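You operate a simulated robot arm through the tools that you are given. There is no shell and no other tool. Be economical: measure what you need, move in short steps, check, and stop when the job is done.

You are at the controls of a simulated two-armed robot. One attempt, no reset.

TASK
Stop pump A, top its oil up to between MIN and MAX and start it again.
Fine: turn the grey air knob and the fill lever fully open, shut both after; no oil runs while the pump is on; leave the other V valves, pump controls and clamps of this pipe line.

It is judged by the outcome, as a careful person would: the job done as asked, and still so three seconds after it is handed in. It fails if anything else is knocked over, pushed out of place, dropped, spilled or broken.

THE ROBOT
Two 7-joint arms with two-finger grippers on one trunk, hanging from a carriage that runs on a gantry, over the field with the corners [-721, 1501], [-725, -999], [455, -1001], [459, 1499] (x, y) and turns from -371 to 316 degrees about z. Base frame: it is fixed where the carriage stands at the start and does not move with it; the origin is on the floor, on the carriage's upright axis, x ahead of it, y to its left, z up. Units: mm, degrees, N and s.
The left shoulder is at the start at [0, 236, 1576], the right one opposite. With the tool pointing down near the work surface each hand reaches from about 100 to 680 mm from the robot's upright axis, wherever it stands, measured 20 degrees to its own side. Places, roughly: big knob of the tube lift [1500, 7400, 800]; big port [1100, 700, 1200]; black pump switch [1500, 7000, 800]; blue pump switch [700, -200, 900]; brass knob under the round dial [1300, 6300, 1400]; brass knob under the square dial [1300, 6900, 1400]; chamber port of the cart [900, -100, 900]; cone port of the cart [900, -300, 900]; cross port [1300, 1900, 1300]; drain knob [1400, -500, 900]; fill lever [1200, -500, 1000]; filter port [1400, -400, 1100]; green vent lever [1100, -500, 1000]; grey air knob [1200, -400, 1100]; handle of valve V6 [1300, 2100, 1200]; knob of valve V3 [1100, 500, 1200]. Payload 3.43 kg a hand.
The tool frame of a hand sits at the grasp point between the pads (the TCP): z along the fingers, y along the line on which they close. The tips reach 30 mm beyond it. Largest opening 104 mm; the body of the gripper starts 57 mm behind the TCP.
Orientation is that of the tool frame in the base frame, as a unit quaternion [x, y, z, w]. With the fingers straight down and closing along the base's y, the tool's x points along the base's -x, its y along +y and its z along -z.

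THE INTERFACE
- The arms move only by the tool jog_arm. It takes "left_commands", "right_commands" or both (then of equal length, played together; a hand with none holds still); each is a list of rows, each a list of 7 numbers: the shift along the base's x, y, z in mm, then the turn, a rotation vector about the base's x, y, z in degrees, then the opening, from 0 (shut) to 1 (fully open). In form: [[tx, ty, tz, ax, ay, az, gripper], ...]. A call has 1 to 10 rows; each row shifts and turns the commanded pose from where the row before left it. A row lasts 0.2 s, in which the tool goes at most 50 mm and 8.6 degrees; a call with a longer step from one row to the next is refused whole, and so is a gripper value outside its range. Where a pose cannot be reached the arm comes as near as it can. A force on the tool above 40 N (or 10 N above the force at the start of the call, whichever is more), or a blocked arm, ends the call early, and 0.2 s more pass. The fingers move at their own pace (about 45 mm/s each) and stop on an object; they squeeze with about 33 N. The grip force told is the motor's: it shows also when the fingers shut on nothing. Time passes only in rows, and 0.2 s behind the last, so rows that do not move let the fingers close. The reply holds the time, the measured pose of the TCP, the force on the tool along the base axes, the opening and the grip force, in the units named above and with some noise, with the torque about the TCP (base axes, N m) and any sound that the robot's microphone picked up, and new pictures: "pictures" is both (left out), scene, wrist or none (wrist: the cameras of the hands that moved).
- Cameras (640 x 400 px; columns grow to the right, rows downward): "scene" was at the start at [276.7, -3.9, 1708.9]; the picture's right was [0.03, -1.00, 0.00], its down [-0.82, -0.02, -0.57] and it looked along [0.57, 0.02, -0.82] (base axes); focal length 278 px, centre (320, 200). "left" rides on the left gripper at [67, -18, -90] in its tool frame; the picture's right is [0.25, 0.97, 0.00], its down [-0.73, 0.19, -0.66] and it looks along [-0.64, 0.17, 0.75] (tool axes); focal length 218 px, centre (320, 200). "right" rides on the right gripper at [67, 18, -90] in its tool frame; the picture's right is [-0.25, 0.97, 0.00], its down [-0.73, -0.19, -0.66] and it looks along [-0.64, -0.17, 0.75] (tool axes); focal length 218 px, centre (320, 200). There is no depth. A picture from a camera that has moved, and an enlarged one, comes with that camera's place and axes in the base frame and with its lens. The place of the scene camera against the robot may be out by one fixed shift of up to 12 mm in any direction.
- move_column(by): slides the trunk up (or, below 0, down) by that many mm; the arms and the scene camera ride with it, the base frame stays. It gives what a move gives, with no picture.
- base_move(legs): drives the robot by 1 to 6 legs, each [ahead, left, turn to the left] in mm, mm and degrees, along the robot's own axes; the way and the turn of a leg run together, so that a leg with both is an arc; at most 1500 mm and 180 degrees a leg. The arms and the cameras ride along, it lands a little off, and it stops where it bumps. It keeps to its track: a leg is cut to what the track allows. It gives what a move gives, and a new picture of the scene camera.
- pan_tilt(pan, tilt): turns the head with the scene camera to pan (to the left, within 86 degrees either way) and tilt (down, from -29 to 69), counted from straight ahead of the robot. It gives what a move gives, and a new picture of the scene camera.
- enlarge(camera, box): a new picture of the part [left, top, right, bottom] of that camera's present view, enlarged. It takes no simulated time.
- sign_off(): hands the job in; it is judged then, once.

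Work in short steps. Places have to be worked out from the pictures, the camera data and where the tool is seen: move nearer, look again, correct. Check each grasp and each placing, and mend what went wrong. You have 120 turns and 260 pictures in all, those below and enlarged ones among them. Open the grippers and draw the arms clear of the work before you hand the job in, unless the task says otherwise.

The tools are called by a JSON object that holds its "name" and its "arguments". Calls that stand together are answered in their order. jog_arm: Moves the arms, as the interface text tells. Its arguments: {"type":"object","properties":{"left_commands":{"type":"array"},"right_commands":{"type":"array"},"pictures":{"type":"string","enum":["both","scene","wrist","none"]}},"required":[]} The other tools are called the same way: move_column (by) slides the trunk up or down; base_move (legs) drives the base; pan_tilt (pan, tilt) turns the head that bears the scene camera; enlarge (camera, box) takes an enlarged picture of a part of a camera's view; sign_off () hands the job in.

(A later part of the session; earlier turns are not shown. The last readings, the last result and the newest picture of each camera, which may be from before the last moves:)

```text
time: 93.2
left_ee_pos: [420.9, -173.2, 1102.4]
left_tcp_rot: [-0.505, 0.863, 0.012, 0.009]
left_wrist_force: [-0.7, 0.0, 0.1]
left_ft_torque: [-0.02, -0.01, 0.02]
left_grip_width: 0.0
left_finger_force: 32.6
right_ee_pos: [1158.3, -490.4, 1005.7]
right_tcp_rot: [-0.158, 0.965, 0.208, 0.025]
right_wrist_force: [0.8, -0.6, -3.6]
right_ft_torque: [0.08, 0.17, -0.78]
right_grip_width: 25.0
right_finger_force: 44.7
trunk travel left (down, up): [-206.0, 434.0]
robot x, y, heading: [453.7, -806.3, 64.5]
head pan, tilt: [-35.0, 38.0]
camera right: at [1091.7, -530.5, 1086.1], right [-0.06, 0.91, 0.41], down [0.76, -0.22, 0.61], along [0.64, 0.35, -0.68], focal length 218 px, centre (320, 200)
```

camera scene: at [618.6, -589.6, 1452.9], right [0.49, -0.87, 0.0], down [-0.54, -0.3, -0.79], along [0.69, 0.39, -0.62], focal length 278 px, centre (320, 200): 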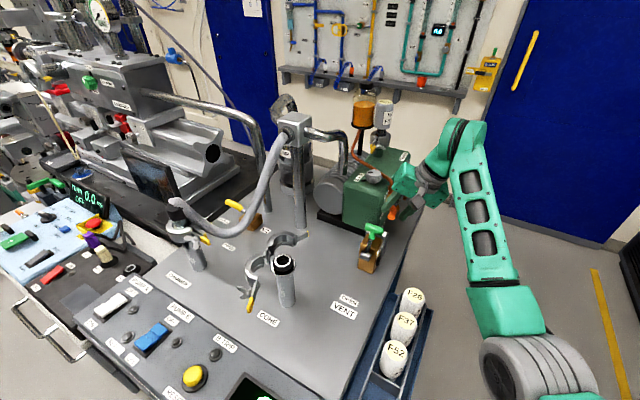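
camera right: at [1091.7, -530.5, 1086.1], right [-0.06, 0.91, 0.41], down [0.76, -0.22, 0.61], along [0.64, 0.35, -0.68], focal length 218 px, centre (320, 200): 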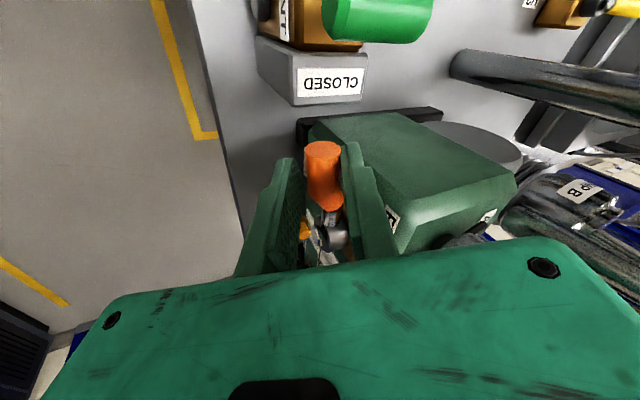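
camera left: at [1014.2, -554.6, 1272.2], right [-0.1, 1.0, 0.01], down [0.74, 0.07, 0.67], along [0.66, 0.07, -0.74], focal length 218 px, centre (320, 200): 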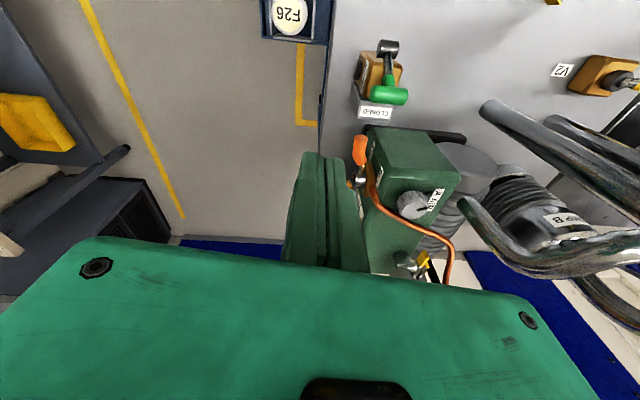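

Gripped (25 mm). Pump is off and the air knob open. I loosen to a cage grip and swing the lever down the first half, unrolling the hand, then check flow.

{"name": "jog_arm", "arguments": {"right_commands": [[1.8, 0, -15.5, 0.16, -3.28, 7.28, 0.26], [2.5, 0, -9.3, 0.16, -3.28, 7.28, 0.26], [4.1, 0, -8.7, 0.16, -3.28, 7.28, 0.26], [5.5, 0, -7.9, 0.16, -3.28, 7.28, 0.26], [6.7, 0, -6.7, 0.16, -3.28, 7.28, 0.26]], "pictures": "wrist"}}

{"name": "enlarge", "arguments": {"camera": "scene", "box": [340, 150, 440, 250]}}

{"name": "enlarge", "arguments": {"camera": "right", "box": [220, 90, 420, 215]}}

```text
time: 94.4
left_ee_pos: [420.3, -173.1, 1101.6]
left_tcp_rot: [-0.505, 0.863, 0.013, 0.009]
left_wrist_force: [-0.2, 0.3, -0.6]
left_ft_torque: [0.0, 0.0, -0.02]
left_grip_width: 0.3
left_finger_force: 33.0
right_ee_pos: [1179.7, -489.2, 958.0]
right_tcp_rot: [-0.479, 0.852, 0.188, 0.095]
right_wrist_force: [-2.4, 3.1, 0.1]
right_ft_torque: [0.06, 0.04, -0.01]
right_grip_width: 29.3
right_finger_force: 2.0
trunk travel left (down, up): [-206.0, 434.0]
robot x, y, heading: [454.5, -804.7, 64.6]
head pan, tilt: [-35.0, 38.0]
camera right: at [1132.1, -569.8, 1020.0], right [-0.69, 0.65, 0.31], down [0.56, 0.21, 0.8], along [0.46, 0.73, -0.51], focal length 218 px, centre (320, 200)
```

right: 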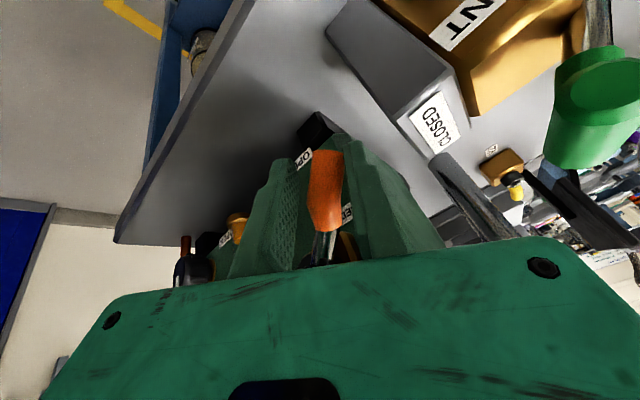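

```text
4.00 times, centred on (390, 200) of scene
camera zoom: at [618.3, -589.5, 1452.9], right [0.49, -0.87, 0.0], down [-0.54, -0.3, -0.79], along [0.69, 0.39, -0.62], focal length 1111 px, centre (40, 200)
```

zoom: 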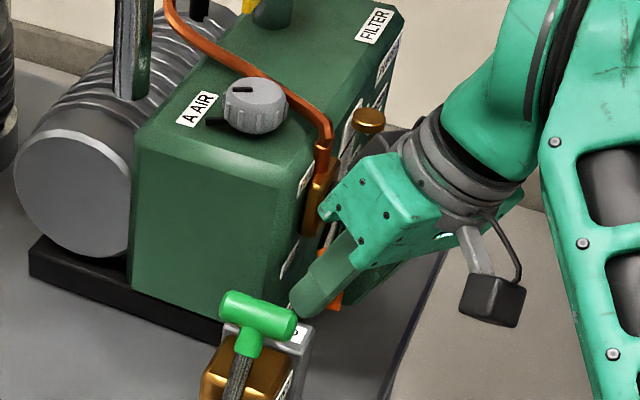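

```text
3.20 times, centred on (320, 152) of right
camera zoom: at [1132.1, -569.8, 1020.0], right [-0.69, 0.65, 0.31], down [0.56, 0.21, 0.8], along [0.46, 0.73, -0.51], focal length 698 px, centre (320, 352)
```

zoom: 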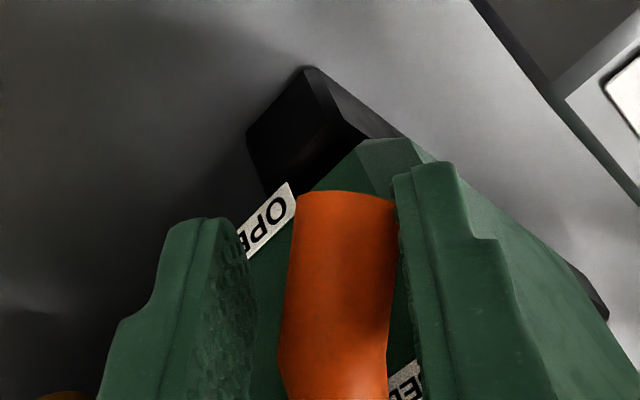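

The lever follows smoothly, about halfway. I complete the swing to fully open.

{"name": "jog_arm", "arguments": {"right_commands": [[7.9, 0, -5.5, 0.16, -3.28, 7.28, 0.26], [8.7, 0, -4.1, 0.16, -3.28, 7.28, 0.26], [9.2, 0, -2.5, 0.16, -3.28, 7.28, 0.26], [9.6, 0, -0.8, 0.16, -3.28, 7.28, 0.26], [5, 0, 0, 0, 0, 0, 0.26]], "pictures": "none"}}

{"name": "enlarge", "arguments": {"camera": "right", "box": [140, 80, 400, 243]}}

{"name": "enlarge", "arguments": {"camera": "scene", "box": [340, 150, 440, 250]}}

```text
time: 95.6
left_ee_pos: [419.9, -174.5, 1102.4]
left_tcp_rot: [-0.505, 0.863, 0.013, 0.007]
left_wrist_force: [-0.1, 0.1, 0.2]
left_ft_torque: [-0.02, -0.01, 0.01]
left_grip_width: 0.0
left_finger_force: 33.0
right_ee_pos: [1218.3, -488.0, 943.1]
right_tcp_rot: [0.696, -0.686, -0.156, -0.143]
right_wrist_force: [-11.8, -2.4, 3.2]
right_ft_torque: [0.05, -0.07, 0.07]
right_grip_width: 32.6
right_finger_force: 5.3
trunk travel left (down, up): [-206.0, 434.0]
robot x, y, heading: [449.5, -808.4, 64.4]
head pan, tilt: [-35.0, 38.0]
```

```text
2.45 times, centred on (270, 162) of right
camera zoom: at [1203.8, -586.8, 997.0], right [-0.97, 0.22, 0.12], down [0.2, 0.4, 0.9], along [0.15, 0.89, -0.43], focal length 536 px, centre (443, 294)
```

zoom: 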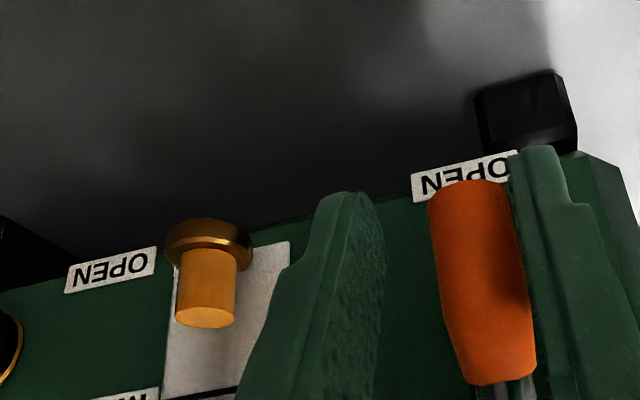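

```text
4.00 times, centred on (390, 200) of scene
camera zoom: at [617.0, -589.7, 1452.7], right [0.49, -0.87, 0.0], down [-0.54, -0.3, -0.79], along [0.68, 0.39, -0.62], focal length 1111 px, centre (40, 200)
```

zoom: 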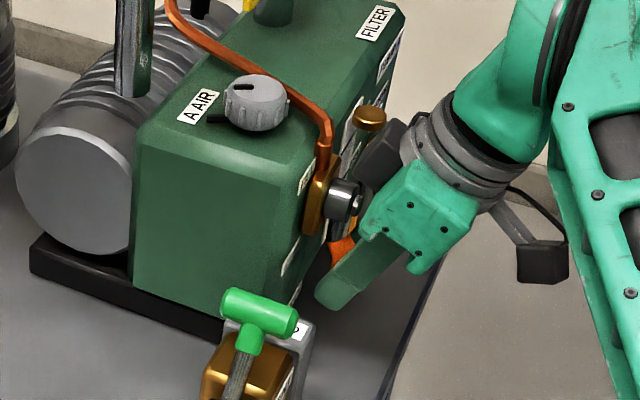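

Lever is fully down against its stop (−12 N). The glass is visible upside down: the oil is still short of MIN. I wait briefly and look again.

{"name": "jog_arm", "arguments": {"right_commands": [[0, 0, 0, 0, 0, 0, 0.26], [0, 0, 0, 0, 0, 0, 0.26], [0, 0, 0, 0, 0, 0, 0.26]], "pictures": "none"}}

{"name": "enlarge", "arguments": {"camera": "right", "box": [140, 120, 400, 283]}}

```text
time: 96.4
left_ee_pos: [419.7, -173.8, 1101.8]
left_tcp_rot: [-0.505, 0.863, 0.014, 0.008]
left_wrist_force: [-0.5, -0.5, 0.8]
left_ft_torque: [0.0, 0.0, 0.0]
left_grip_width: 0.0
left_finger_force: 33.6
right_ee_pos: [1218.8, -487.7, 943.5]
right_tcp_rot: [0.694, -0.688, -0.156, -0.143]
right_wrist_force: [-12.7, -0.2, 3.3]
right_ft_torque: [0.04, -0.08, 0.03]
right_grip_width: 33.9
right_finger_force: 5.5
trunk travel left (down, up): [-206.0, 434.0]
robot x, y, heading: [451.0, -807.6, 64.8]
head pan, tilt: [-35.0, 38.0]
```

```text
2.45 times, centred on (270, 202) of right
camera zoom: at [1204.0, -586.8, 997.1], right [-0.97, 0.22, 0.12], down [0.2, 0.4, 0.9], along [0.15, 0.89, -0.43], focal length 536 px, centre (443, 196)
```

zoom: 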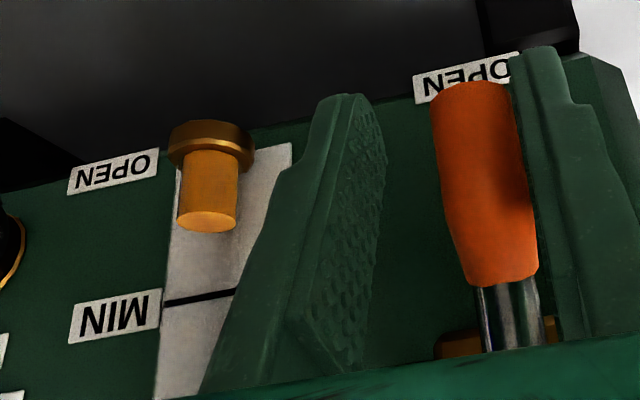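

Slow filling (a few px/s). I ease the push by 3 mm and wait.

{"name": "jog_arm", "arguments": {"right_commands": [[-3, 0, 0, 0, 0, 0, 0.26], [0, 0, 0, 0, 0, 0, 0.26], [0, 0, 0, 0, 0, 0, 0.26], [0, 0, 0, 0, 0, 0, 0.26], [0, 0, 0, 0, 0, 0, 0.26], [0, 0, 0, 0, 0, 0, 0.26], [0, 0, 0, 0, 0, 0, 0.26], [0, 0, 0, 0, 0, 0, 0.26], [0, 0, 0, 0, 0, 0, 0.26], [0, 0, 0, 0, 0, 0, 0.26]], "pictures": "none"}}

{"name": "enlarge", "arguments": {"camera": "right", "box": [140, 120, 400, 283]}}

```text
time: 98.6
left_ee_pos: [421.3, -173.6, 1100.9]
left_tcp_rot: [-0.505, 0.863, 0.012, 0.008]
left_wrist_force: [0.0, 0.1, 0.6]
left_ft_torque: [0.01, 0.01, 0.03]
left_grip_width: 0.1
left_finger_force: 32.7
right_ee_pos: [1216.0, -490.0, 945.3]
right_tcp_rot: [0.695, -0.688, -0.154, -0.143]
right_wrist_force: [-4.5, -0.4, -0.1]
right_ft_torque: [0.03, -0.06, 0.04]
right_grip_width: 29.9
right_finger_force: 2.1
trunk travel left (down, up): [-206.0, 434.0]
robot x, y, heading: [449.9, -807.3, 64.3]
head pan, tilt: [-35.0, 38.0]
```

```text
2.45 times, centred on (270, 202) of right
camera zoom: at [1201.7, -587.2, 997.8], right [-0.97, 0.22, 0.12], down [0.2, 0.4, 0.9], along [0.15, 0.89, -0.43], focal length 536 px, centre (443, 196)
```

zoom: 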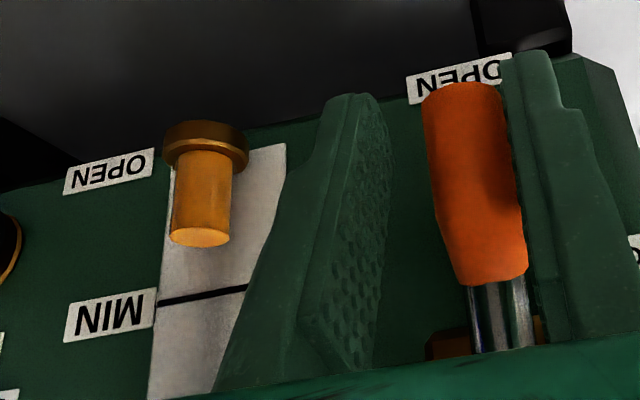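

Level ≈933, MIN ≈948, MAX ≈986; rise about 1.8 mm/s. I wait on, checking every few seconds.

{"name": "jog_arm", "arguments": {"right_commands": [[0, 0, 0, 0, 0, 0, 0.26], [0, 0, 0, 0, 0, 0, 0.26], [0, 0, 0, 0, 0, 0, 0.26], [0, 0, 0, 0, 0, 0, 0.26], [0, 0, 0, 0, 0, 0, 0.26], [0, 0, 0, 0, 0, 0, 0.26], [0, 0, 0, 0, 0, 0, 0.26], [0, 0, 0, 0, 0, 0, 0.26], [0, 0, 0, 0, 0, 0, 0.26], [0, 0, 0, 0, 0, 0, 0.26]], "pictures": "none"}}

{"name": "jog_arm", "arguments": {"right_commands": [[0, 0, 0, 0, 0, 0, 0.26], [0, 0, 0, 0, 0, 0, 0.26], [0, 0, 0, 0, 0, 0, 0.26], [0, 0, 0, 0, 0, 0, 0.26], [0, 0, 0, 0, 0, 0, 0.26], [0, 0, 0, 0, 0, 0, 0.26], [0, 0, 0, 0, 0, 0, 0.26], [0, 0, 0, 0, 0, 0, 0.26], [0, 0, 0, 0, 0, 0, 0.26], [0, 0, 0, 0, 0, 0, 0.26]], "pictures": "none"}}

{"name": "enlarge", "arguments": {"camera": "right", "box": [140, 120, 400, 283]}}

```text
time: 100.8
left_ee_pos: [420.3, -173.9, 1102.6]
left_tcp_rot: [-0.504, 0.864, 0.013, 0.007]
left_wrist_force: [0.2, 0.1, -0.9]
left_ft_torque: [0.03, -0.01, -0.02]
left_grip_width: 0.0
left_finger_force: 32.9
right_ee_pos: [1216.5, -489.1, 944.5]
right_tcp_rot: [0.695, -0.688, -0.154, -0.143]
right_wrist_force: [-5.0, -2.1, 0.5]
right_ft_torque: [-0.01, -0.07, 0.06]
right_grip_width: 29.5
right_finger_force: 2.3
trunk travel left (down, up): [-206.0, 434.0]
robot x, y, heading: [454.1, -803.0, 64.3]
head pan, tilt: [-35.0, 38.0]
```

```text
time: 103.0
left_ee_pos: [420.4, -174.2, 1102.5]
left_tcp_rot: [-0.504, 0.864, 0.012, 0.008]
left_wrist_force: [0.5, 0.6, 0.4]
left_ft_torque: [-0.03, -0.03, 0.01]
left_grip_width: 0.0
left_finger_force: 33.2
right_ee_pos: [1217.0, -488.9, 944.4]
right_tcp_rot: [0.694, -0.688, -0.155, -0.142]
right_wrist_force: [-5.5, -0.6, 1.0]
right_ft_torque: [0.04, -0.09, 0.0]
right_grip_width: 29.7
right_finger_force: 2.6
trunk travel left (down, up): [-206.0, 434.0]
robot x, y, heading: [453.4, -807.4, 64.5]
head pan, tilt: [-35.0, 38.0]
```

```text
2.45 times, centred on (270, 202) of right
camera zoom: at [1201.7, -587.1, 997.8], right [-0.97, 0.22, 0.12], down [0.2, 0.4, 0.9], along [0.15, 0.89, -0.43], focal length 536 px, centre (443, 196)
```

zoom: 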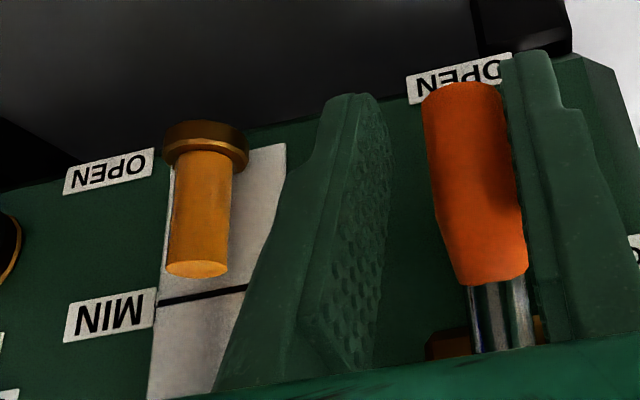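

Level ≈943, rising ≈2.2 mm/s. I wait another ~6.6 s.

{"name": "jog_arm", "arguments": {"right_commands": [[0, 0, 0, 0, 0, 0, 0.26], [0, 0, 0, 0, 0, 0, 0.26], [0, 0, 0, 0, 0, 0, 0.26], [0, 0, 0, 0, 0, 0, 0.26], [0, 0, 0, 0, 0, 0, 0.26], [0, 0, 0, 0, 0, 0, 0.26], [0, 0, 0, 0, 0, 0, 0.26], [0, 0, 0, 0, 0, 0, 0.26], [0, 0, 0, 0, 0, 0, 0.26], [0, 0, 0, 0, 0, 0, 0.26]], "pictures": "none"}}

{"name": "jog_arm", "arguments": {"right_commands": [[0, 0, 0, 0, 0, 0, 0.26], [0, 0, 0, 0, 0, 0, 0.26], [0, 0, 0, 0, 0, 0, 0.26], [0, 0, 0, 0, 0, 0, 0.26], [0, 0, 0, 0, 0, 0, 0.26], [0, 0, 0, 0, 0, 0, 0.26], [0, 0, 0, 0, 0, 0, 0.26], [0, 0, 0, 0, 0, 0, 0.26], [0, 0, 0, 0, 0, 0, 0.26], [0, 0, 0, 0, 0, 0, 0.26]], "pictures": "none"}}

{"name": "jog_arm", "arguments": {"right_commands": [[0, 0, 0, 0, 0, 0, 0.26], [0, 0, 0, 0, 0, 0, 0.26], [0, 0, 0, 0, 0, 0, 0.26], [0, 0, 0, 0, 0, 0, 0.26], [0, 0, 0, 0, 0, 0, 0.26], [0, 0, 0, 0, 0, 0, 0.26], [0, 0, 0, 0, 0, 0, 0.26], [0, 0, 0, 0, 0, 0, 0.26], [0, 0, 0, 0, 0, 0, 0.26], [0, 0, 0, 0, 0, 0, 0.26]], "pictures": "none"}}

{"name": "enlarge", "arguments": {"camera": "right", "box": [140, 120, 400, 283]}}

```text
time: 105.2
left_ee_pos: [420.8, -173.6, 1101.4]
left_tcp_rot: [-0.505, 0.863, 0.013, 0.008]
left_wrist_force: [-0.5, -1.1, 0.1]
left_ft_torque: [0.0, -0.02, 0.05]
left_grip_width: 0.0
left_finger_force: 32.4
right_ee_pos: [1216.5, -490.1, 944.5]
right_tcp_rot: [0.694, -0.689, -0.155, -0.144]
right_wrist_force: [-4.9, -0.5, 0.8]
right_ft_torque: [0.02, -0.05, 0.05]
right_grip_width: 29.9
right_finger_force: 1.9
trunk travel left (down, up): [-206.0, 434.0]
robot x, y, heading: [452.2, -805.8, 64.5]
head pan, tilt: [-35.0, 38.0]
```

```text
time: 107.4
left_ee_pos: [420.8, -174.6, 1101.8]
left_tcp_rot: [-0.505, 0.863, 0.012, 0.008]
left_wrist_force: [0.7, 0.6, -0.1]
left_ft_torque: [0.0, -0.02, 0.04]
left_grip_width: 0.1
left_finger_force: 33.0
right_ee_pos: [1217.7, -489.5, 943.7]
right_tcp_rot: [0.694, -0.688, -0.155, -0.143]
right_wrist_force: [-5.5, -1.3, 0.5]
right_ft_torque: [0.04, -0.07, 0.04]
right_grip_width: 29.9
right_finger_force: 2.6
trunk travel left (down, up): [-206.0, 434.0]
robot x, y, heading: [452.0, -808.6, 64.4]
head pan, tilt: [-35.0, 38.0]
```

```text
time: 109.6
left_ee_pos: [420.0, -174.6, 1101.6]
left_tcp_rot: [-0.505, 0.863, 0.013, 0.008]
left_wrist_force: [-0.4, 0.3, 0.5]
left_ft_torque: [0.01, 0.0, -0.01]
left_grip_width: 0.0
left_finger_force: 33.0
right_ee_pos: [1217.4, -489.4, 943.8]
right_tcp_rot: [0.694, -0.688, -0.154, -0.143]
right_wrist_force: [-5.3, -0.1, 0.1]
right_ft_torque: [0.01, -0.04, 0.06]
right_grip_width: 29.3
right_finger_force: 2.3
trunk travel left (down, up): [-206.0, 434.0]
robot x, y, heading: [452.9, -807.1, 64.6]
head pan, tilt: [-35.0, 38.0]
```

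```text
2.45 times, centred on (270, 202) of right
camera zoom: at [1201.7, -587.0, 997.8], right [-0.97, 0.22, 0.12], down [0.2, 0.4, 0.9], along [0.15, 0.89, -0.43], focal length 536 px, centre (443, 196)
```

zoom: 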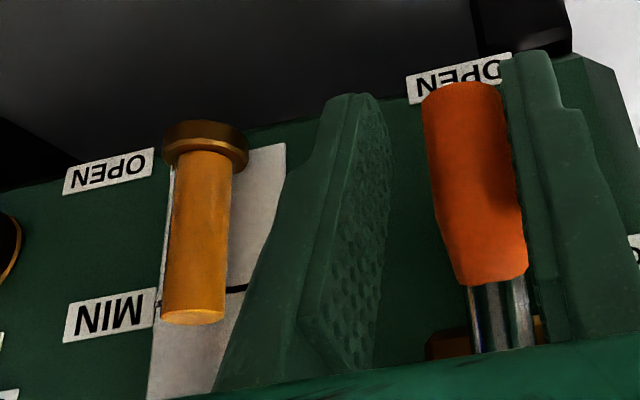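

Now past MIN (level ≈957). About 2.8 s more should bring it mid-way; then I close at once.

{"name": "jog_arm", "arguments": {"right_commands": [[0, 0, 0, 0, 0, 0, 0.26], [0, 0, 0, 0, 0, 0, 0.26], [0, 0, 0, 0, 0, 0, 0.26], [0, 0, 0, 0, 0, 0, 0.26], [0, 0, 0, 0, 0, 0, 0.26], [0, 0, 0, 0, 0, 0, 0.26], [0, 0, 0, 0, 0, 0, 0.26], [0, 0, 0, 0, 0, 0, 0.26], [0, 0, 0, 0, 0, 0, 0.26], [0, 0, 0, 0, 0, 0, 0.26]], "pictures": "none"}}

{"name": "jog_arm", "arguments": {"right_commands": [[-15, 0, 2, -0.16, 3.28, -7.28, 0.26], [-9, 0, 3, -0.16, 3.28, -7.28, 0.26], [-8, 0, 4, -0.16, 3.28, -7.28, 0.26], [-7.5, 0, 6, -0.16, 3.28, -7.28, 0.2], [-6.5, 0, 7, -0.16, 3.28, -7.28, 0.1], [-5.5, 0, 7.5, -0.16, 3.28, -7.28, 0.1], [-4, 0, 9, -0.16, 3.28, -7.28, 0.1], [-2.5, 0, 9, -0.16, 3.28, -7.28, 0.1], [-1, 0, 9, -0.16, 3.28, -7.28, 0.1], [0, 0, 6, 0, 0, 0, 0.1]], "pictures": "wrist"}}

{"name": "enlarge", "arguments": {"camera": "scene", "box": [340, 150, 440, 250]}}

```text
time: 111.8
left_ee_pos: [420.9, -175.1, 1102.4]
left_tcp_rot: [-0.505, 0.863, 0.013, 0.008]
left_wrist_force: [-0.1, -0.2, -0.6]
left_ft_torque: [0.01, -0.01, 0.04]
left_grip_width: 0.1
left_finger_force: 32.7
right_ee_pos: [1215.9, -489.0, 943.4]
right_tcp_rot: [0.694, -0.689, -0.154, -0.144]
right_wrist_force: [-4.9, -1.4, 0.5]
right_ft_torque: [0.01, -0.06, 0.07]
right_grip_width: 29.9
right_finger_force: 2.3
trunk travel left (down, up): [-206.0, 434.0]
robot x, y, heading: [449.3, -806.0, 64.2]
head pan, tilt: [-35.0, 38.0]
```

```text
time: 114.0
left_ee_pos: [423.0, -170.2, 1105.9]
left_tcp_rot: [-0.505, 0.863, 0.014, 0.01]
left_wrist_force: [0.9, 0.7, 0.6]
left_ft_torque: [-0.11, 0.02, -0.04]
left_grip_width: 0.0
left_finger_force: 32.9
right_ee_pos: [1158.5, -480.2, 1015.7]
right_tcp_rot: [-0.163, 0.963, 0.213, 0.029]
right_wrist_force: [0.5, 1.6, 0.9]
right_ft_torque: [-0.09, 0.04, 0.01]
right_grip_width: 10.7
right_finger_force: 0.3
trunk travel left (down, up): [-206.0, 434.0]
robot x, y, heading: [448.2, -807.0, 64.7]
head pan, tilt: [-35.0, 38.0]
camera right: at [1090.2, -523.2, 1095.7], right [-0.08, 0.9, 0.42], down [0.76, -0.22, 0.61], along [0.64, 0.37, -0.67], focal length 218 px, centre (320, 200)
```

right: 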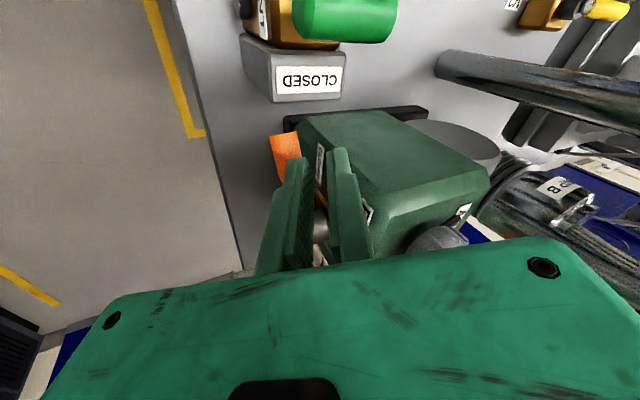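

```text
4.00 times, centred on (390, 200) of scene
camera zoom: at [619.5, -586.0, 1454.7], right [0.49, -0.87, 0.0], down [-0.53, -0.3, -0.79], along [0.69, 0.39, -0.61], focal length 1111 px, centre (40, 200)
```

zoom: 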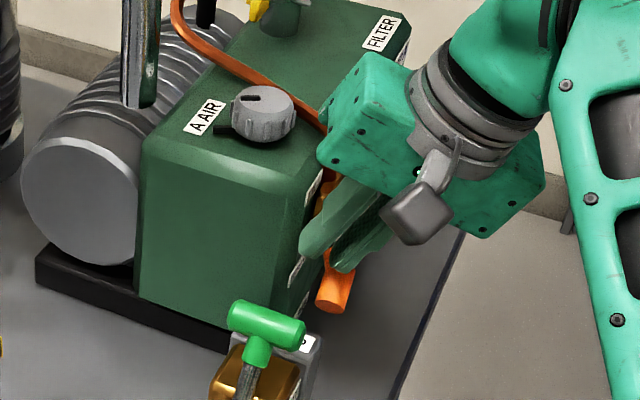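

The fingers slipped off and closed behind the lever; it is only part-way back. I look closely (no time passes) to find it.

{"name": "enlarge", "arguments": {"camera": "right", "box": [230, 110, 390, 250]}}

{"name": "enlarge", "arguments": {"camera": "scene", "box": [400, 190, 450, 240]}}

```text
2.86 times, centred on (310, 180) of right
camera zoom: at [1090.2, -523.2, 1095.7], right [-0.08, 0.9, 0.42], down [0.76, -0.22, 0.61], along [0.64, 0.37, -0.67], focal length 624 px, centre (349, 257)
```

zoom: 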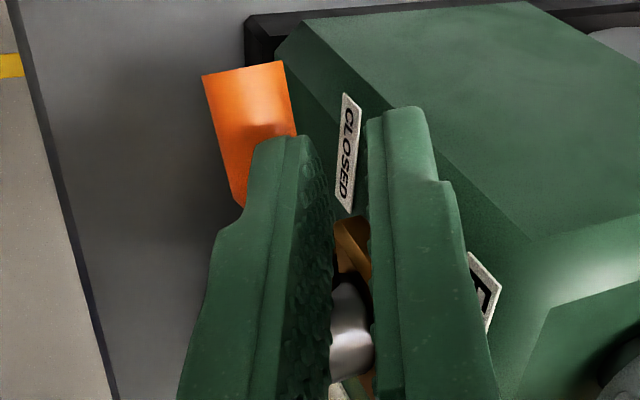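

```text
8.00 times, centred on (425, 215) of scene
camera zoom: at [619.5, -586.0, 1454.7], right [0.49, -0.87, 0.0], down [-0.53, -0.3, -0.79], along [0.69, 0.39, -0.61], focal length 2221 px, centre (-520, 80)
```

zoom: 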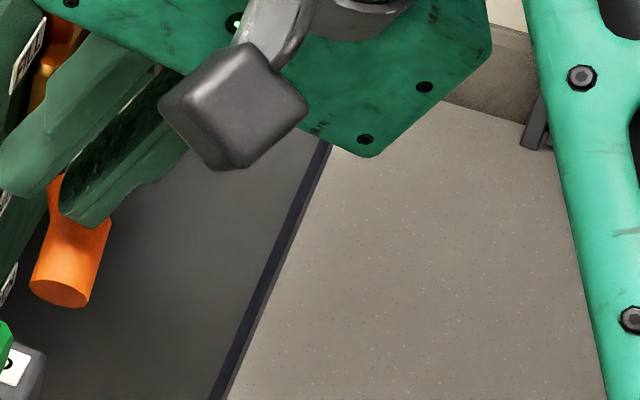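

The lever is about 30° below closed. I lift off, realign so that it lies between the fingers again, and grip it firmly.

{"name": "jog_arm", "arguments": {"right_commands": [[0, -12, 35, 0, 0, 0, 0.38], [8, -27, -12, 0, 0, 0, 0.38], [0, 10.3, -23, 0, 0, 0, 0.38], [0, 10.3, -23, 0, 0, 0, 0.38], [0, 8, -18, 0, 0, 0, 0.38], [0, 0, 0, 0, 0, 0, 0.38]], "pictures": "wrist"}}

{"name": "enlarge", "arguments": {"camera": "right", "box": [230, 90, 390, 230]}}

{"name": "enlarge", "arguments": {"camera": "scene", "box": [370, 150, 470, 250]}}

```text
time: 115.4
left_ee_pos: [420.9, -173.6, 1102.0]
left_tcp_rot: [-0.505, 0.863, 0.013, 0.008]
left_wrist_force: [-0.3, 0.5, -0.1]
left_ft_torque: [0.01, 0.0, 0.02]
left_grip_width: 0.1
left_finger_force: 32.0
right_ee_pos: [1167.7, -498.3, 966.0]
right_tcp_rot: [-0.158, 0.965, 0.209, 0.025]
right_wrist_force: [-0.4, 0.3, -0.3]
right_ft_torque: [0.02, -0.03, 0.01]
right_grip_width: 39.6
right_finger_force: 0.1
trunk travel left (down, up): [-206.0, 434.0]
robot x, y, heading: [454.8, -804.7, 64.7]
head pan, tilt: [-35.0, 38.0]
camera right: at [1100.7, -540.1, 1045.8], right [-0.07, 0.91, 0.41], down [0.76, -0.22, 0.61], along [0.64, 0.35, -0.68], focal length 218 px, centre (320, 200)
```

right: 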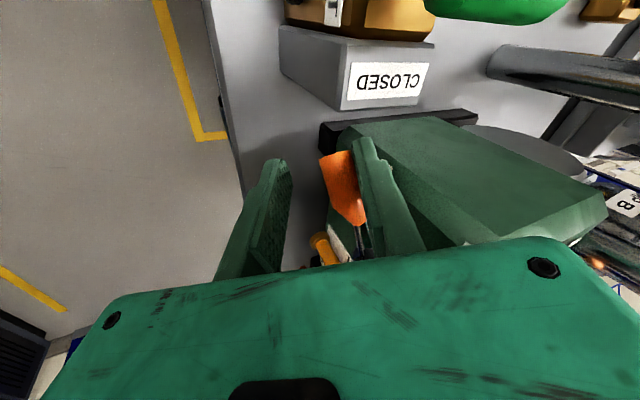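

```text
2.86 times, centred on (310, 160) of right
camera zoom: at [1100.7, -540.1, 1045.8], right [-0.07, 0.91, 0.41], down [0.76, -0.22, 0.61], along [0.64, 0.35, -0.68], focal length 624 px, centre (349, 314)
```

zoom: 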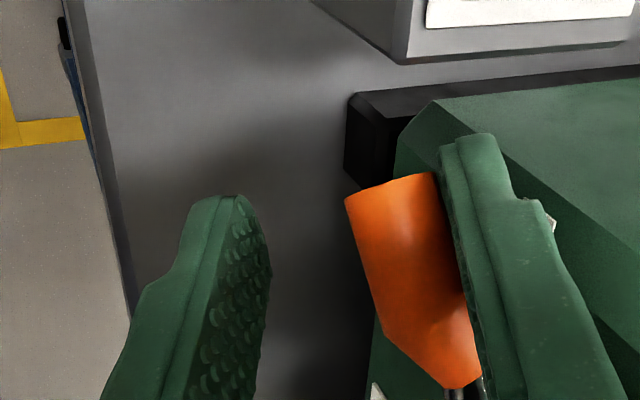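

```text
4.00 times, centred on (420, 200) of scene
camera zoom: at [618.7, -589.7, 1452.9], right [0.49, -0.87, 0.0], down [-0.54, -0.3, -0.79], along [0.69, 0.39, -0.62], focal length 1111 px, centre (-80, 200)
```

zoom: 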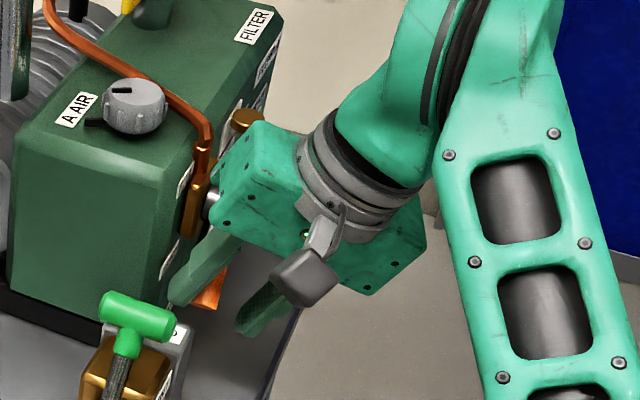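

The lever lies between the fingers. I centre, close firmly and raise it to the closed stop.

{"name": "jog_arm", "arguments": {"right_commands": [[-2, 6, 3, 0, 0, 0, 0.2], [0, 1, 0, 0, 0, 0, 0.1], [0, 0, 0, 0, 0, 0, 0], [-5, 0, 10, 0, 0, 0, 0], [-3, 0, 11, 0, 0, 0, 0], [-1, 0, 11, 0, 0, 0, 0], [0, 0, 7, 0, 0, 0, 0]], "pictures": "wrist"}}

{"name": "enlarge", "arguments": {"camera": "right", "box": [230, 90, 390, 230]}}

{"name": "enlarge", "arguments": {"camera": "scene", "box": [370, 150, 470, 250]}}

```text
time: 117.0
left_ee_pos: [421.8, -170.3, 1104.0]
left_tcp_rot: [-0.504, 0.863, 0.013, 0.008]
left_wrist_force: [0.3, 0.0, 0.5]
left_ft_torque: [-0.08, 0.04, 0.01]
left_grip_width: 0.1
left_finger_force: 32.8
right_ee_pos: [1158.3, -486.1, 1015.0]
right_tcp_rot: [-0.161, 0.964, 0.211, 0.029]
right_wrist_force: [0.5, 0.2, -0.2]
right_ft_torque: [-0.05, 0.03, 0.01]
right_grip_width: 0.0
right_finger_force: 34.4
trunk travel left (down, up): [-206.0, 434.0]
robot x, y, heading: [453.5, -808.0, 64.6]
head pan, tilt: [-35.0, 38.0]
camera right: at [1090.8, -529.2, 1094.0], right [-0.07, 0.91, 0.42], down [0.76, -0.22, 0.61], along [0.65, 0.36, -0.67], focal length 218 px, centre (320, 200)
```

right: 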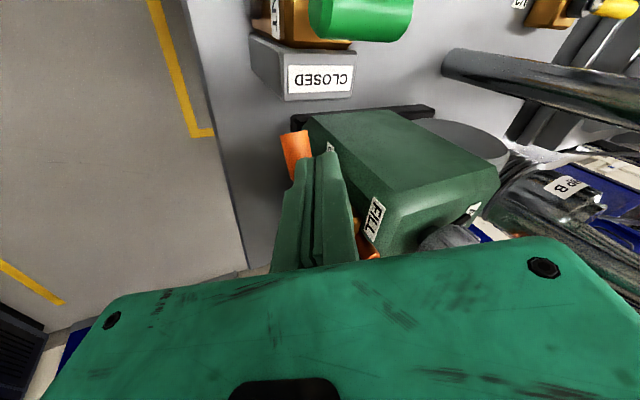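

```text
2.86 times, centred on (310, 160) of right
camera zoom: at [1090.8, -529.2, 1094.0], right [-0.07, 0.91, 0.42], down [0.76, -0.22, 0.61], along [0.65, 0.36, -0.67], focal length 624 px, centre (349, 314)
```

zoom: 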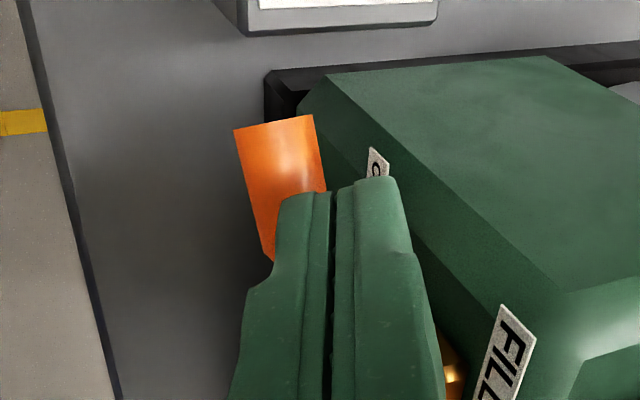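

```text
4.00 times, centred on (420, 200) of scene
camera zoom: at [619.8, -587.4, 1454.2], right [0.49, -0.87, 0.0], down [-0.53, -0.3, -0.79], along [0.69, 0.39, -0.61], focal length 1111 px, centre (-80, 200)
```

zoom: 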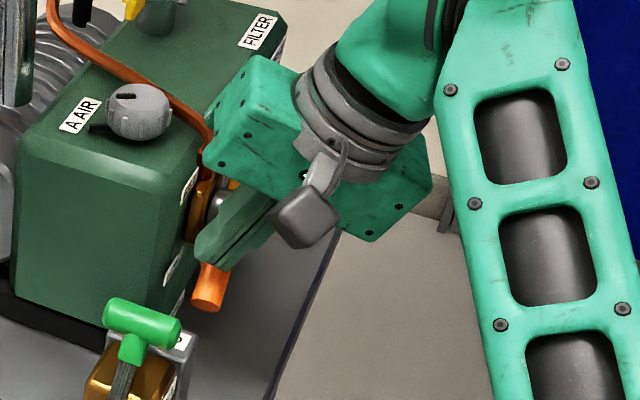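

It slipped again: the hand is too steep for its lower finger to lift the lever. I back off and, being nearer now, try a flatter hand so one finger comes under the grip.

{"name": "jog_arm", "arguments": {"right_commands": [[0, -20, 25, 8, 0.4, 0, 0.2], [2, -25, 0, 8, 0.4, 0, 0.38], [3, -15, -12, 8, 0.4, 0, 0.38], [0, 0, -15, 8, 0.4, 0, 0.38]], "pictures": "wrist"}}

{"name": "enlarge", "arguments": {"camera": "right", "box": [230, 90, 430, 215]}}

{"name": "enlarge", "arguments": {"camera": "scene", "box": [370, 150, 450, 230]}}

```text
time: 118.0
left_ee_pos: [420.9, -173.2, 1101.8]
left_tcp_rot: [-0.504, 0.863, 0.012, 0.008]
left_wrist_force: [0.8, -0.1, -0.6]
left_ft_torque: [0.02, 0.0, 0.02]
left_grip_width: 0.0
left_finger_force: 32.6
right_ee_pos: [1134.6, -541.7, 1052.4]
right_tcp_rot: [-0.151, 0.923, 0.353, 0.041]
right_wrist_force: [-0.3, 0.2, -0.1]
right_ft_torque: [-0.02, -0.01, 0.02]
right_grip_width: 39.8
right_finger_force: 0.1
right hand out of reach, approached as far as the arm can: row 2, 3, 4
trunk travel left (down, up): [-206.0, 434.0]
robot x, y, heading: [452.0, -809.6, 64.3]
head pan, tilt: [-35.0, 38.0]
camera right: at [1069.8, -606.0, 1117.6], right [-0.06, 0.75, 0.66], down [0.77, -0.39, 0.5], along [0.63, 0.54, -0.56], focal length 218 px, centre (320, 200)
```

right: 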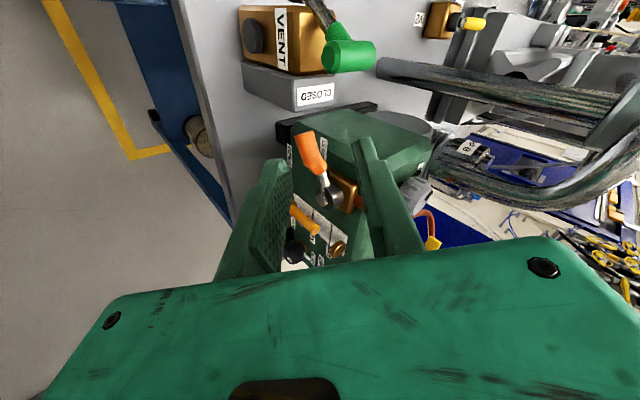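

```text
3.20 times, centred on (330, 152) of right
camera zoom: at [1069.8, -606.0, 1117.6], right [-0.06, 0.75, 0.66], down [0.77, -0.39, 0.5], along [0.63, 0.54, -0.56], focal length 698 px, centre (288, 352)
```

zoom: 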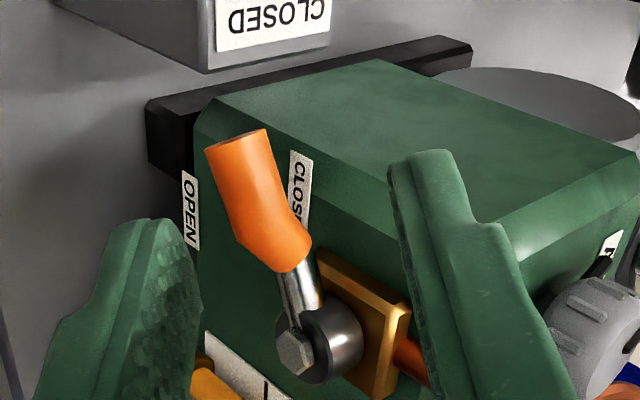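

```text
5.00 times, centred on (410, 190) of scene
camera zoom: at [618.4, -589.8, 1452.9], right [0.49, -0.87, 0.0], down [-0.54, -0.3, -0.79], along [0.69, 0.39, -0.62], focal length 1388 px, centre (-130, 250)
```

zoom: 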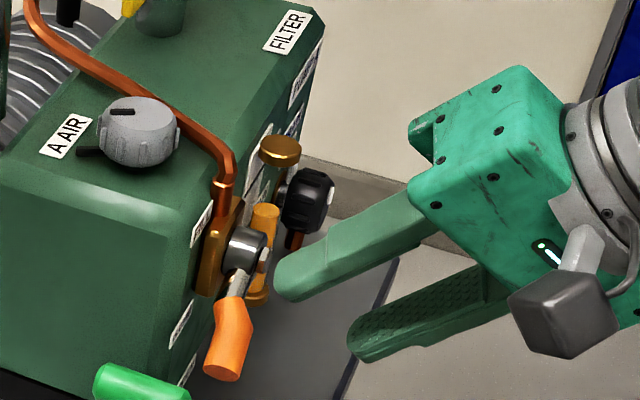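

The glass is visible: oil about two-thirds up, between MIN and MAX. The lever stands ≈20° short of closed. With a tilt near 40° I approach it again so that the lower finger gets under it.

{"name": "jog_arm", "arguments": {"right_commands": [[0, 0, 20, -8, -0.4, 0, 0.38], [0, 5, 5, -8, -0.4, 0, 0.38], [0, 17, -20, 0, 0, 0, 0.38], [0, 17, -20, 0, 0, 0, 0.38], [0, 13, -15, 0, 0, 0, 0.38]], "pictures": "none"}}

{"name": "enlarge", "arguments": {"camera": "right", "box": [230, 90, 430, 215]}}

{"name": "enlarge", "arguments": {"camera": "scene", "box": [370, 150, 450, 230]}}

```text
time: 119.2
left_ee_pos: [421.3, -174.2, 1102.1]
left_tcp_rot: [-0.504, 0.863, 0.013, 0.008]
left_wrist_force: [-0.8, 0.5, -0.9]
left_ft_torque: [0.01, 0.0, -0.02]
left_grip_width: 0.1
left_finger_force: 33.5
right_ee_pos: [1139.5, -487.3, 1018.8]
right_tcp_rot: [-0.155, 0.955, 0.251, 0.031]
right_wrist_force: [0.2, 0.5, -0.1]
right_ft_torque: [-0.01, -0.01, 0.02]
right_grip_width: 39.5
right_finger_force: 0.1
right hand out of reach, approached as far as the arm can: row 2
trunk travel left (down, up): [-206.0, 434.0]
robot x, y, heading: [453.3, -802.4, 64.3]
head pan, tilt: [-35.0, 38.0]
```

```text
3.20 times, centred on (330, 152) of right
camera zoom: at [1073.6, -536.2, 1094.8], right [-0.06, 0.87, 0.49], down [0.77, -0.27, 0.58], along [0.64, 0.41, -0.65], focal length 698 px, centre (288, 352)
```

zoom: 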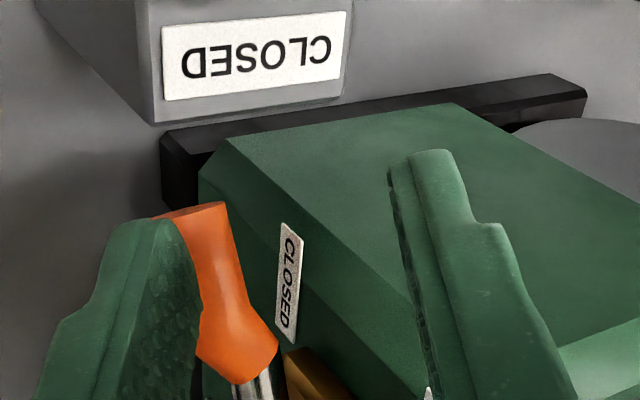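

```text
5.00 times, centred on (410, 190) of scene
camera zoom: at [618.5, -589.5, 1453.0], right [0.49, -0.87, 0.0], down [-0.54, -0.3, -0.79], along [0.69, 0.39, -0.62], focal length 1388 px, centre (-130, 250)
```

zoom: 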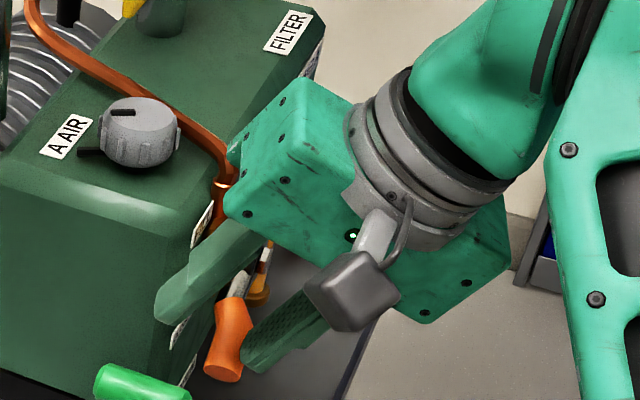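

Lever is inside the gap next to the front finger. I move the hand to (1162,-491,978) to take the grip deeper and centred.

{"name": "jog_arm", "arguments": {"right_commands": [[4, -8, -8, 0, 0, 0, 0.38], [10, 0, -16, 0, 0, 0, 0.38], [9, 2, -16, 0, 0, 0, 0.38]], "pictures": "none"}}

{"name": "enlarge", "arguments": {"camera": "right", "box": [230, 90, 430, 215]}}

{"name": "enlarge", "arguments": {"camera": "scene", "box": [370, 150, 450, 230]}}

```text
time: 120.0
left_ee_pos: [421.2, -174.4, 1102.6]
left_tcp_rot: [-0.505, 0.863, 0.012, 0.007]
left_wrist_force: [0.0, -0.4, 0.4]
left_ft_torque: [-0.01, 0.02, 0.04]
left_grip_width: 0.0
left_finger_force: 33.1
right_ee_pos: [1164.3, -495.3, 976.1]
right_tcp_rot: [-0.156, 0.955, 0.252, 0.03]
right_wrist_force: [0.4, 0.1, 0.1]
right_ft_torque: [0.01, -0.01, 0.0]
right_grip_width: 39.0
right_finger_force: 0.0
trunk travel left (down, up): [-206.0, 434.0]
robot x, y, heading: [450.8, -810.7, 64.3]
head pan, tilt: [-35.0, 38.0]
```

```text
3.20 times, centred on (330, 152) of right
camera zoom: at [1097.7, -543.2, 1054.0], right [-0.06, 0.87, 0.49], down [0.77, -0.27, 0.58], along [0.64, 0.41, -0.65], focal length 698 px, centre (288, 352)
```

zoom: 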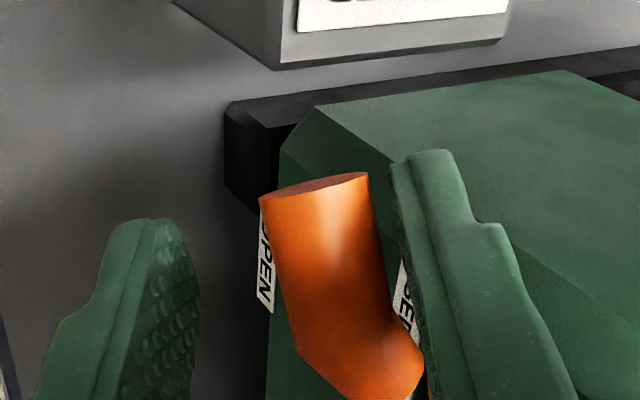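

```text
5.00 times, centred on (410, 190) of scene
camera zoom: at [618.4, -589.7, 1452.9], right [0.49, -0.87, 0.0], down [-0.54, -0.3, -0.79], along [0.69, 0.39, -0.62], focal length 1388 px, centre (-130, 250)
```

zoom: 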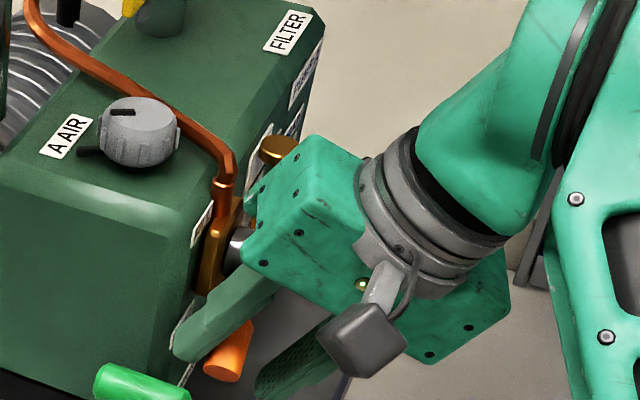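

The lever is well between the fingers. I close on it and check the grip width.

{"name": "jog_arm", "arguments": {"right_commands": [[-1, 3, 2, 0, 0, 0, 0], [0, 0, 0, 0, 0, 0, 0], [0, 0, 0, 0, 0, 0, 0]], "pictures": "none"}}

{"name": "enlarge", "arguments": {"camera": "right", "box": [230, 90, 430, 215]}}

```text
time: 120.8
left_ee_pos: [420.6, -172.5, 1102.7]
left_tcp_rot: [-0.505, 0.863, 0.013, 0.008]
left_wrist_force: [0.6, 0.3, 0.1]
left_ft_torque: [-0.02, -0.02, 0.01]
left_grip_width: 0.0
left_finger_force: 33.0
right_ee_pos: [1162.6, -489.2, 979.3]
right_tcp_rot: [-0.156, 0.954, 0.253, 0.03]
right_wrist_force: [-2.7, 8.8, 0.9]
right_ft_torque: [0.53, -0.1, -0.78]
right_grip_width: 19.6
right_finger_force: 44.5
trunk travel left (down, up): [-206.0, 434.0]
robot x, y, heading: [455.2, -808.6, 64.6]
head pan, tilt: [-35.0, 38.0]
```

```text
3.20 times, centred on (330, 152) of right
camera zoom: at [1096.0, -537.9, 1056.0], right [-0.06, 0.87, 0.49], down [0.77, -0.27, 0.58], along [0.64, 0.41, -0.65], focal length 698 px, centre (288, 352)
```

zoom: 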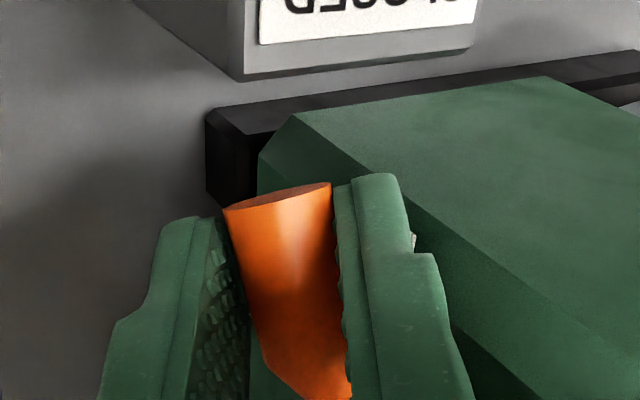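

Firm grip (19.6 mm). I lift along the arc slowly, turning with the lever.

{"name": "jog_arm", "arguments": {"right_commands": [[-2, 0, 6, 0, 5, 0, 0], [-1.5, 0, 7, 0, 5, 0, 0], [-0.5, 0, 7, 0, 4, 0, 0], [0, 0, 0, 0, 0, 0, 0]], "pictures": "none"}}

{"name": "enlarge", "arguments": {"camera": "right", "box": [230, 90, 430, 215]}}

{"name": "enlarge", "arguments": {"camera": "scene", "box": [370, 150, 450, 230]}}

```text
time: 121.8
left_ee_pos: [420.2, -174.2, 1102.1]
left_tcp_rot: [-0.505, 0.863, 0.013, 0.008]
left_wrist_force: [0.4, 0.0, 0.4]
left_ft_torque: [-0.06, 0.02, 0.04]
left_grip_width: 0.0
left_finger_force: 32.9
right_ee_pos: [1158.5, -491.3, 997.5]
right_tcp_rot: [-0.123, 0.952, 0.267, -0.089]
right_wrist_force: [5.2, 6.6, -20.3]
right_ft_torque: [0.0, 0.94, -0.29]
right_grip_width: 19.8
right_finger_force: 44.7
trunk travel left (down, up): [-206.0, 434.0]
robot x, y, heading: [456.8, -809.2, 64.5]
head pan, tilt: [-35.0, 38.0]
```

```text
3.20 times, centred on (330, 152) of right
camera zoom: at [1112.8, -539.7, 1088.2], right [0.06, 0.87, 0.49], down [0.89, -0.27, 0.38], along [0.46, 0.41, -0.79], focal length 698 px, centre (288, 352)
```

zoom: 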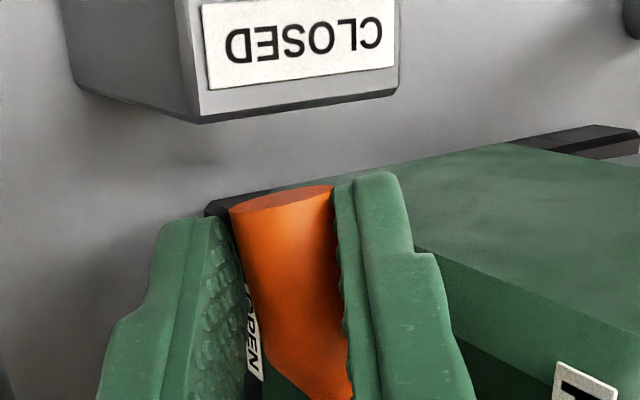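

```text
5.00 times, centred on (410, 190) of scene
camera zoom: at [617.7, -589.6, 1452.7], right [0.49, -0.87, 0.0], down [-0.54, -0.3, -0.79], along [0.69, 0.39, -0.62], focal length 1388 px, centre (-130, 250)
```

zoom: 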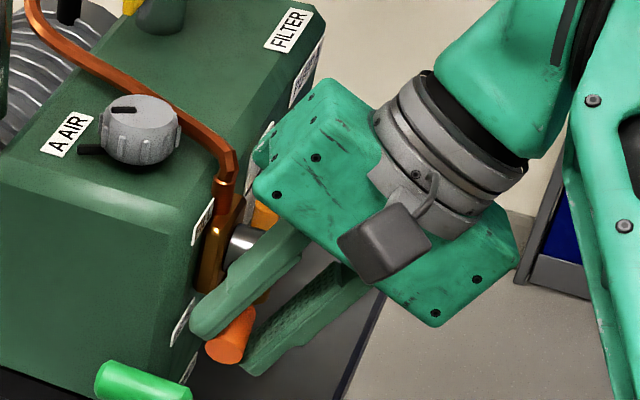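

The lever moves with the hand; −20 N suggests nearing the stop. I push a little further.

{"name": "jog_arm", "arguments": {"right_commands": [[0, 0, 3, 0, 3, 0, 0], [0, 0, 3, 0, 2, 0, 0], [0, 0, 0, 0, 0, 0, 0]], "pictures": "none"}}

{"name": "enlarge", "arguments": {"camera": "right", "box": [230, 90, 430, 215]}}

```text
time: 122.6
left_ee_pos: [420.9, -173.5, 1102.5]
left_tcp_rot: [-0.505, 0.863, 0.013, 0.007]
left_wrist_force: [0.6, -0.2, 0.2]
left_ft_torque: [-0.02, -0.02, 0.0]
left_grip_width: 0.1
left_finger_force: 33.4
right_ee_pos: [1157.8, -493.5, 1003.8]
right_tcp_rot: [-0.111, 0.947, 0.272, -0.129]
right_wrist_force: [3.7, 0.2, -20.4]
right_ft_torque: [-0.17, 1.01, -0.2]
right_grip_width: 19.5
right_finger_force: 45.2
trunk travel left (down, up): [-206.0, 434.0]
robot x, y, heading: [452.0, -808.6, 64.8]
head pan, tilt: [-35.0, 38.0]
```

```text
3.20 times, centred on (330, 152) of right
camera zoom: at [1120.5, -540.6, 1098.7], right [0.1, 0.87, 0.48], down [0.91, -0.27, 0.3], along [0.39, 0.41, -0.82], focal length 698 px, centre (288, 352)
```

zoom: 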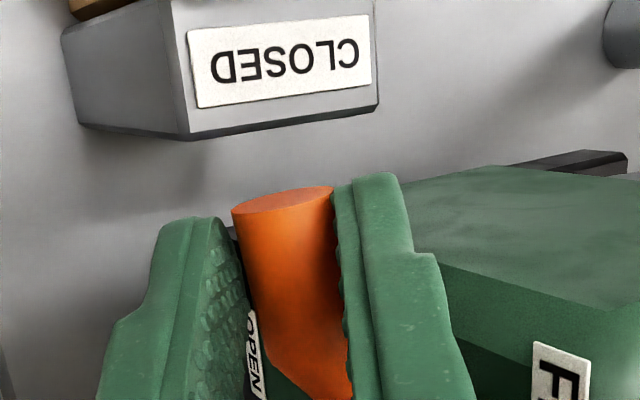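

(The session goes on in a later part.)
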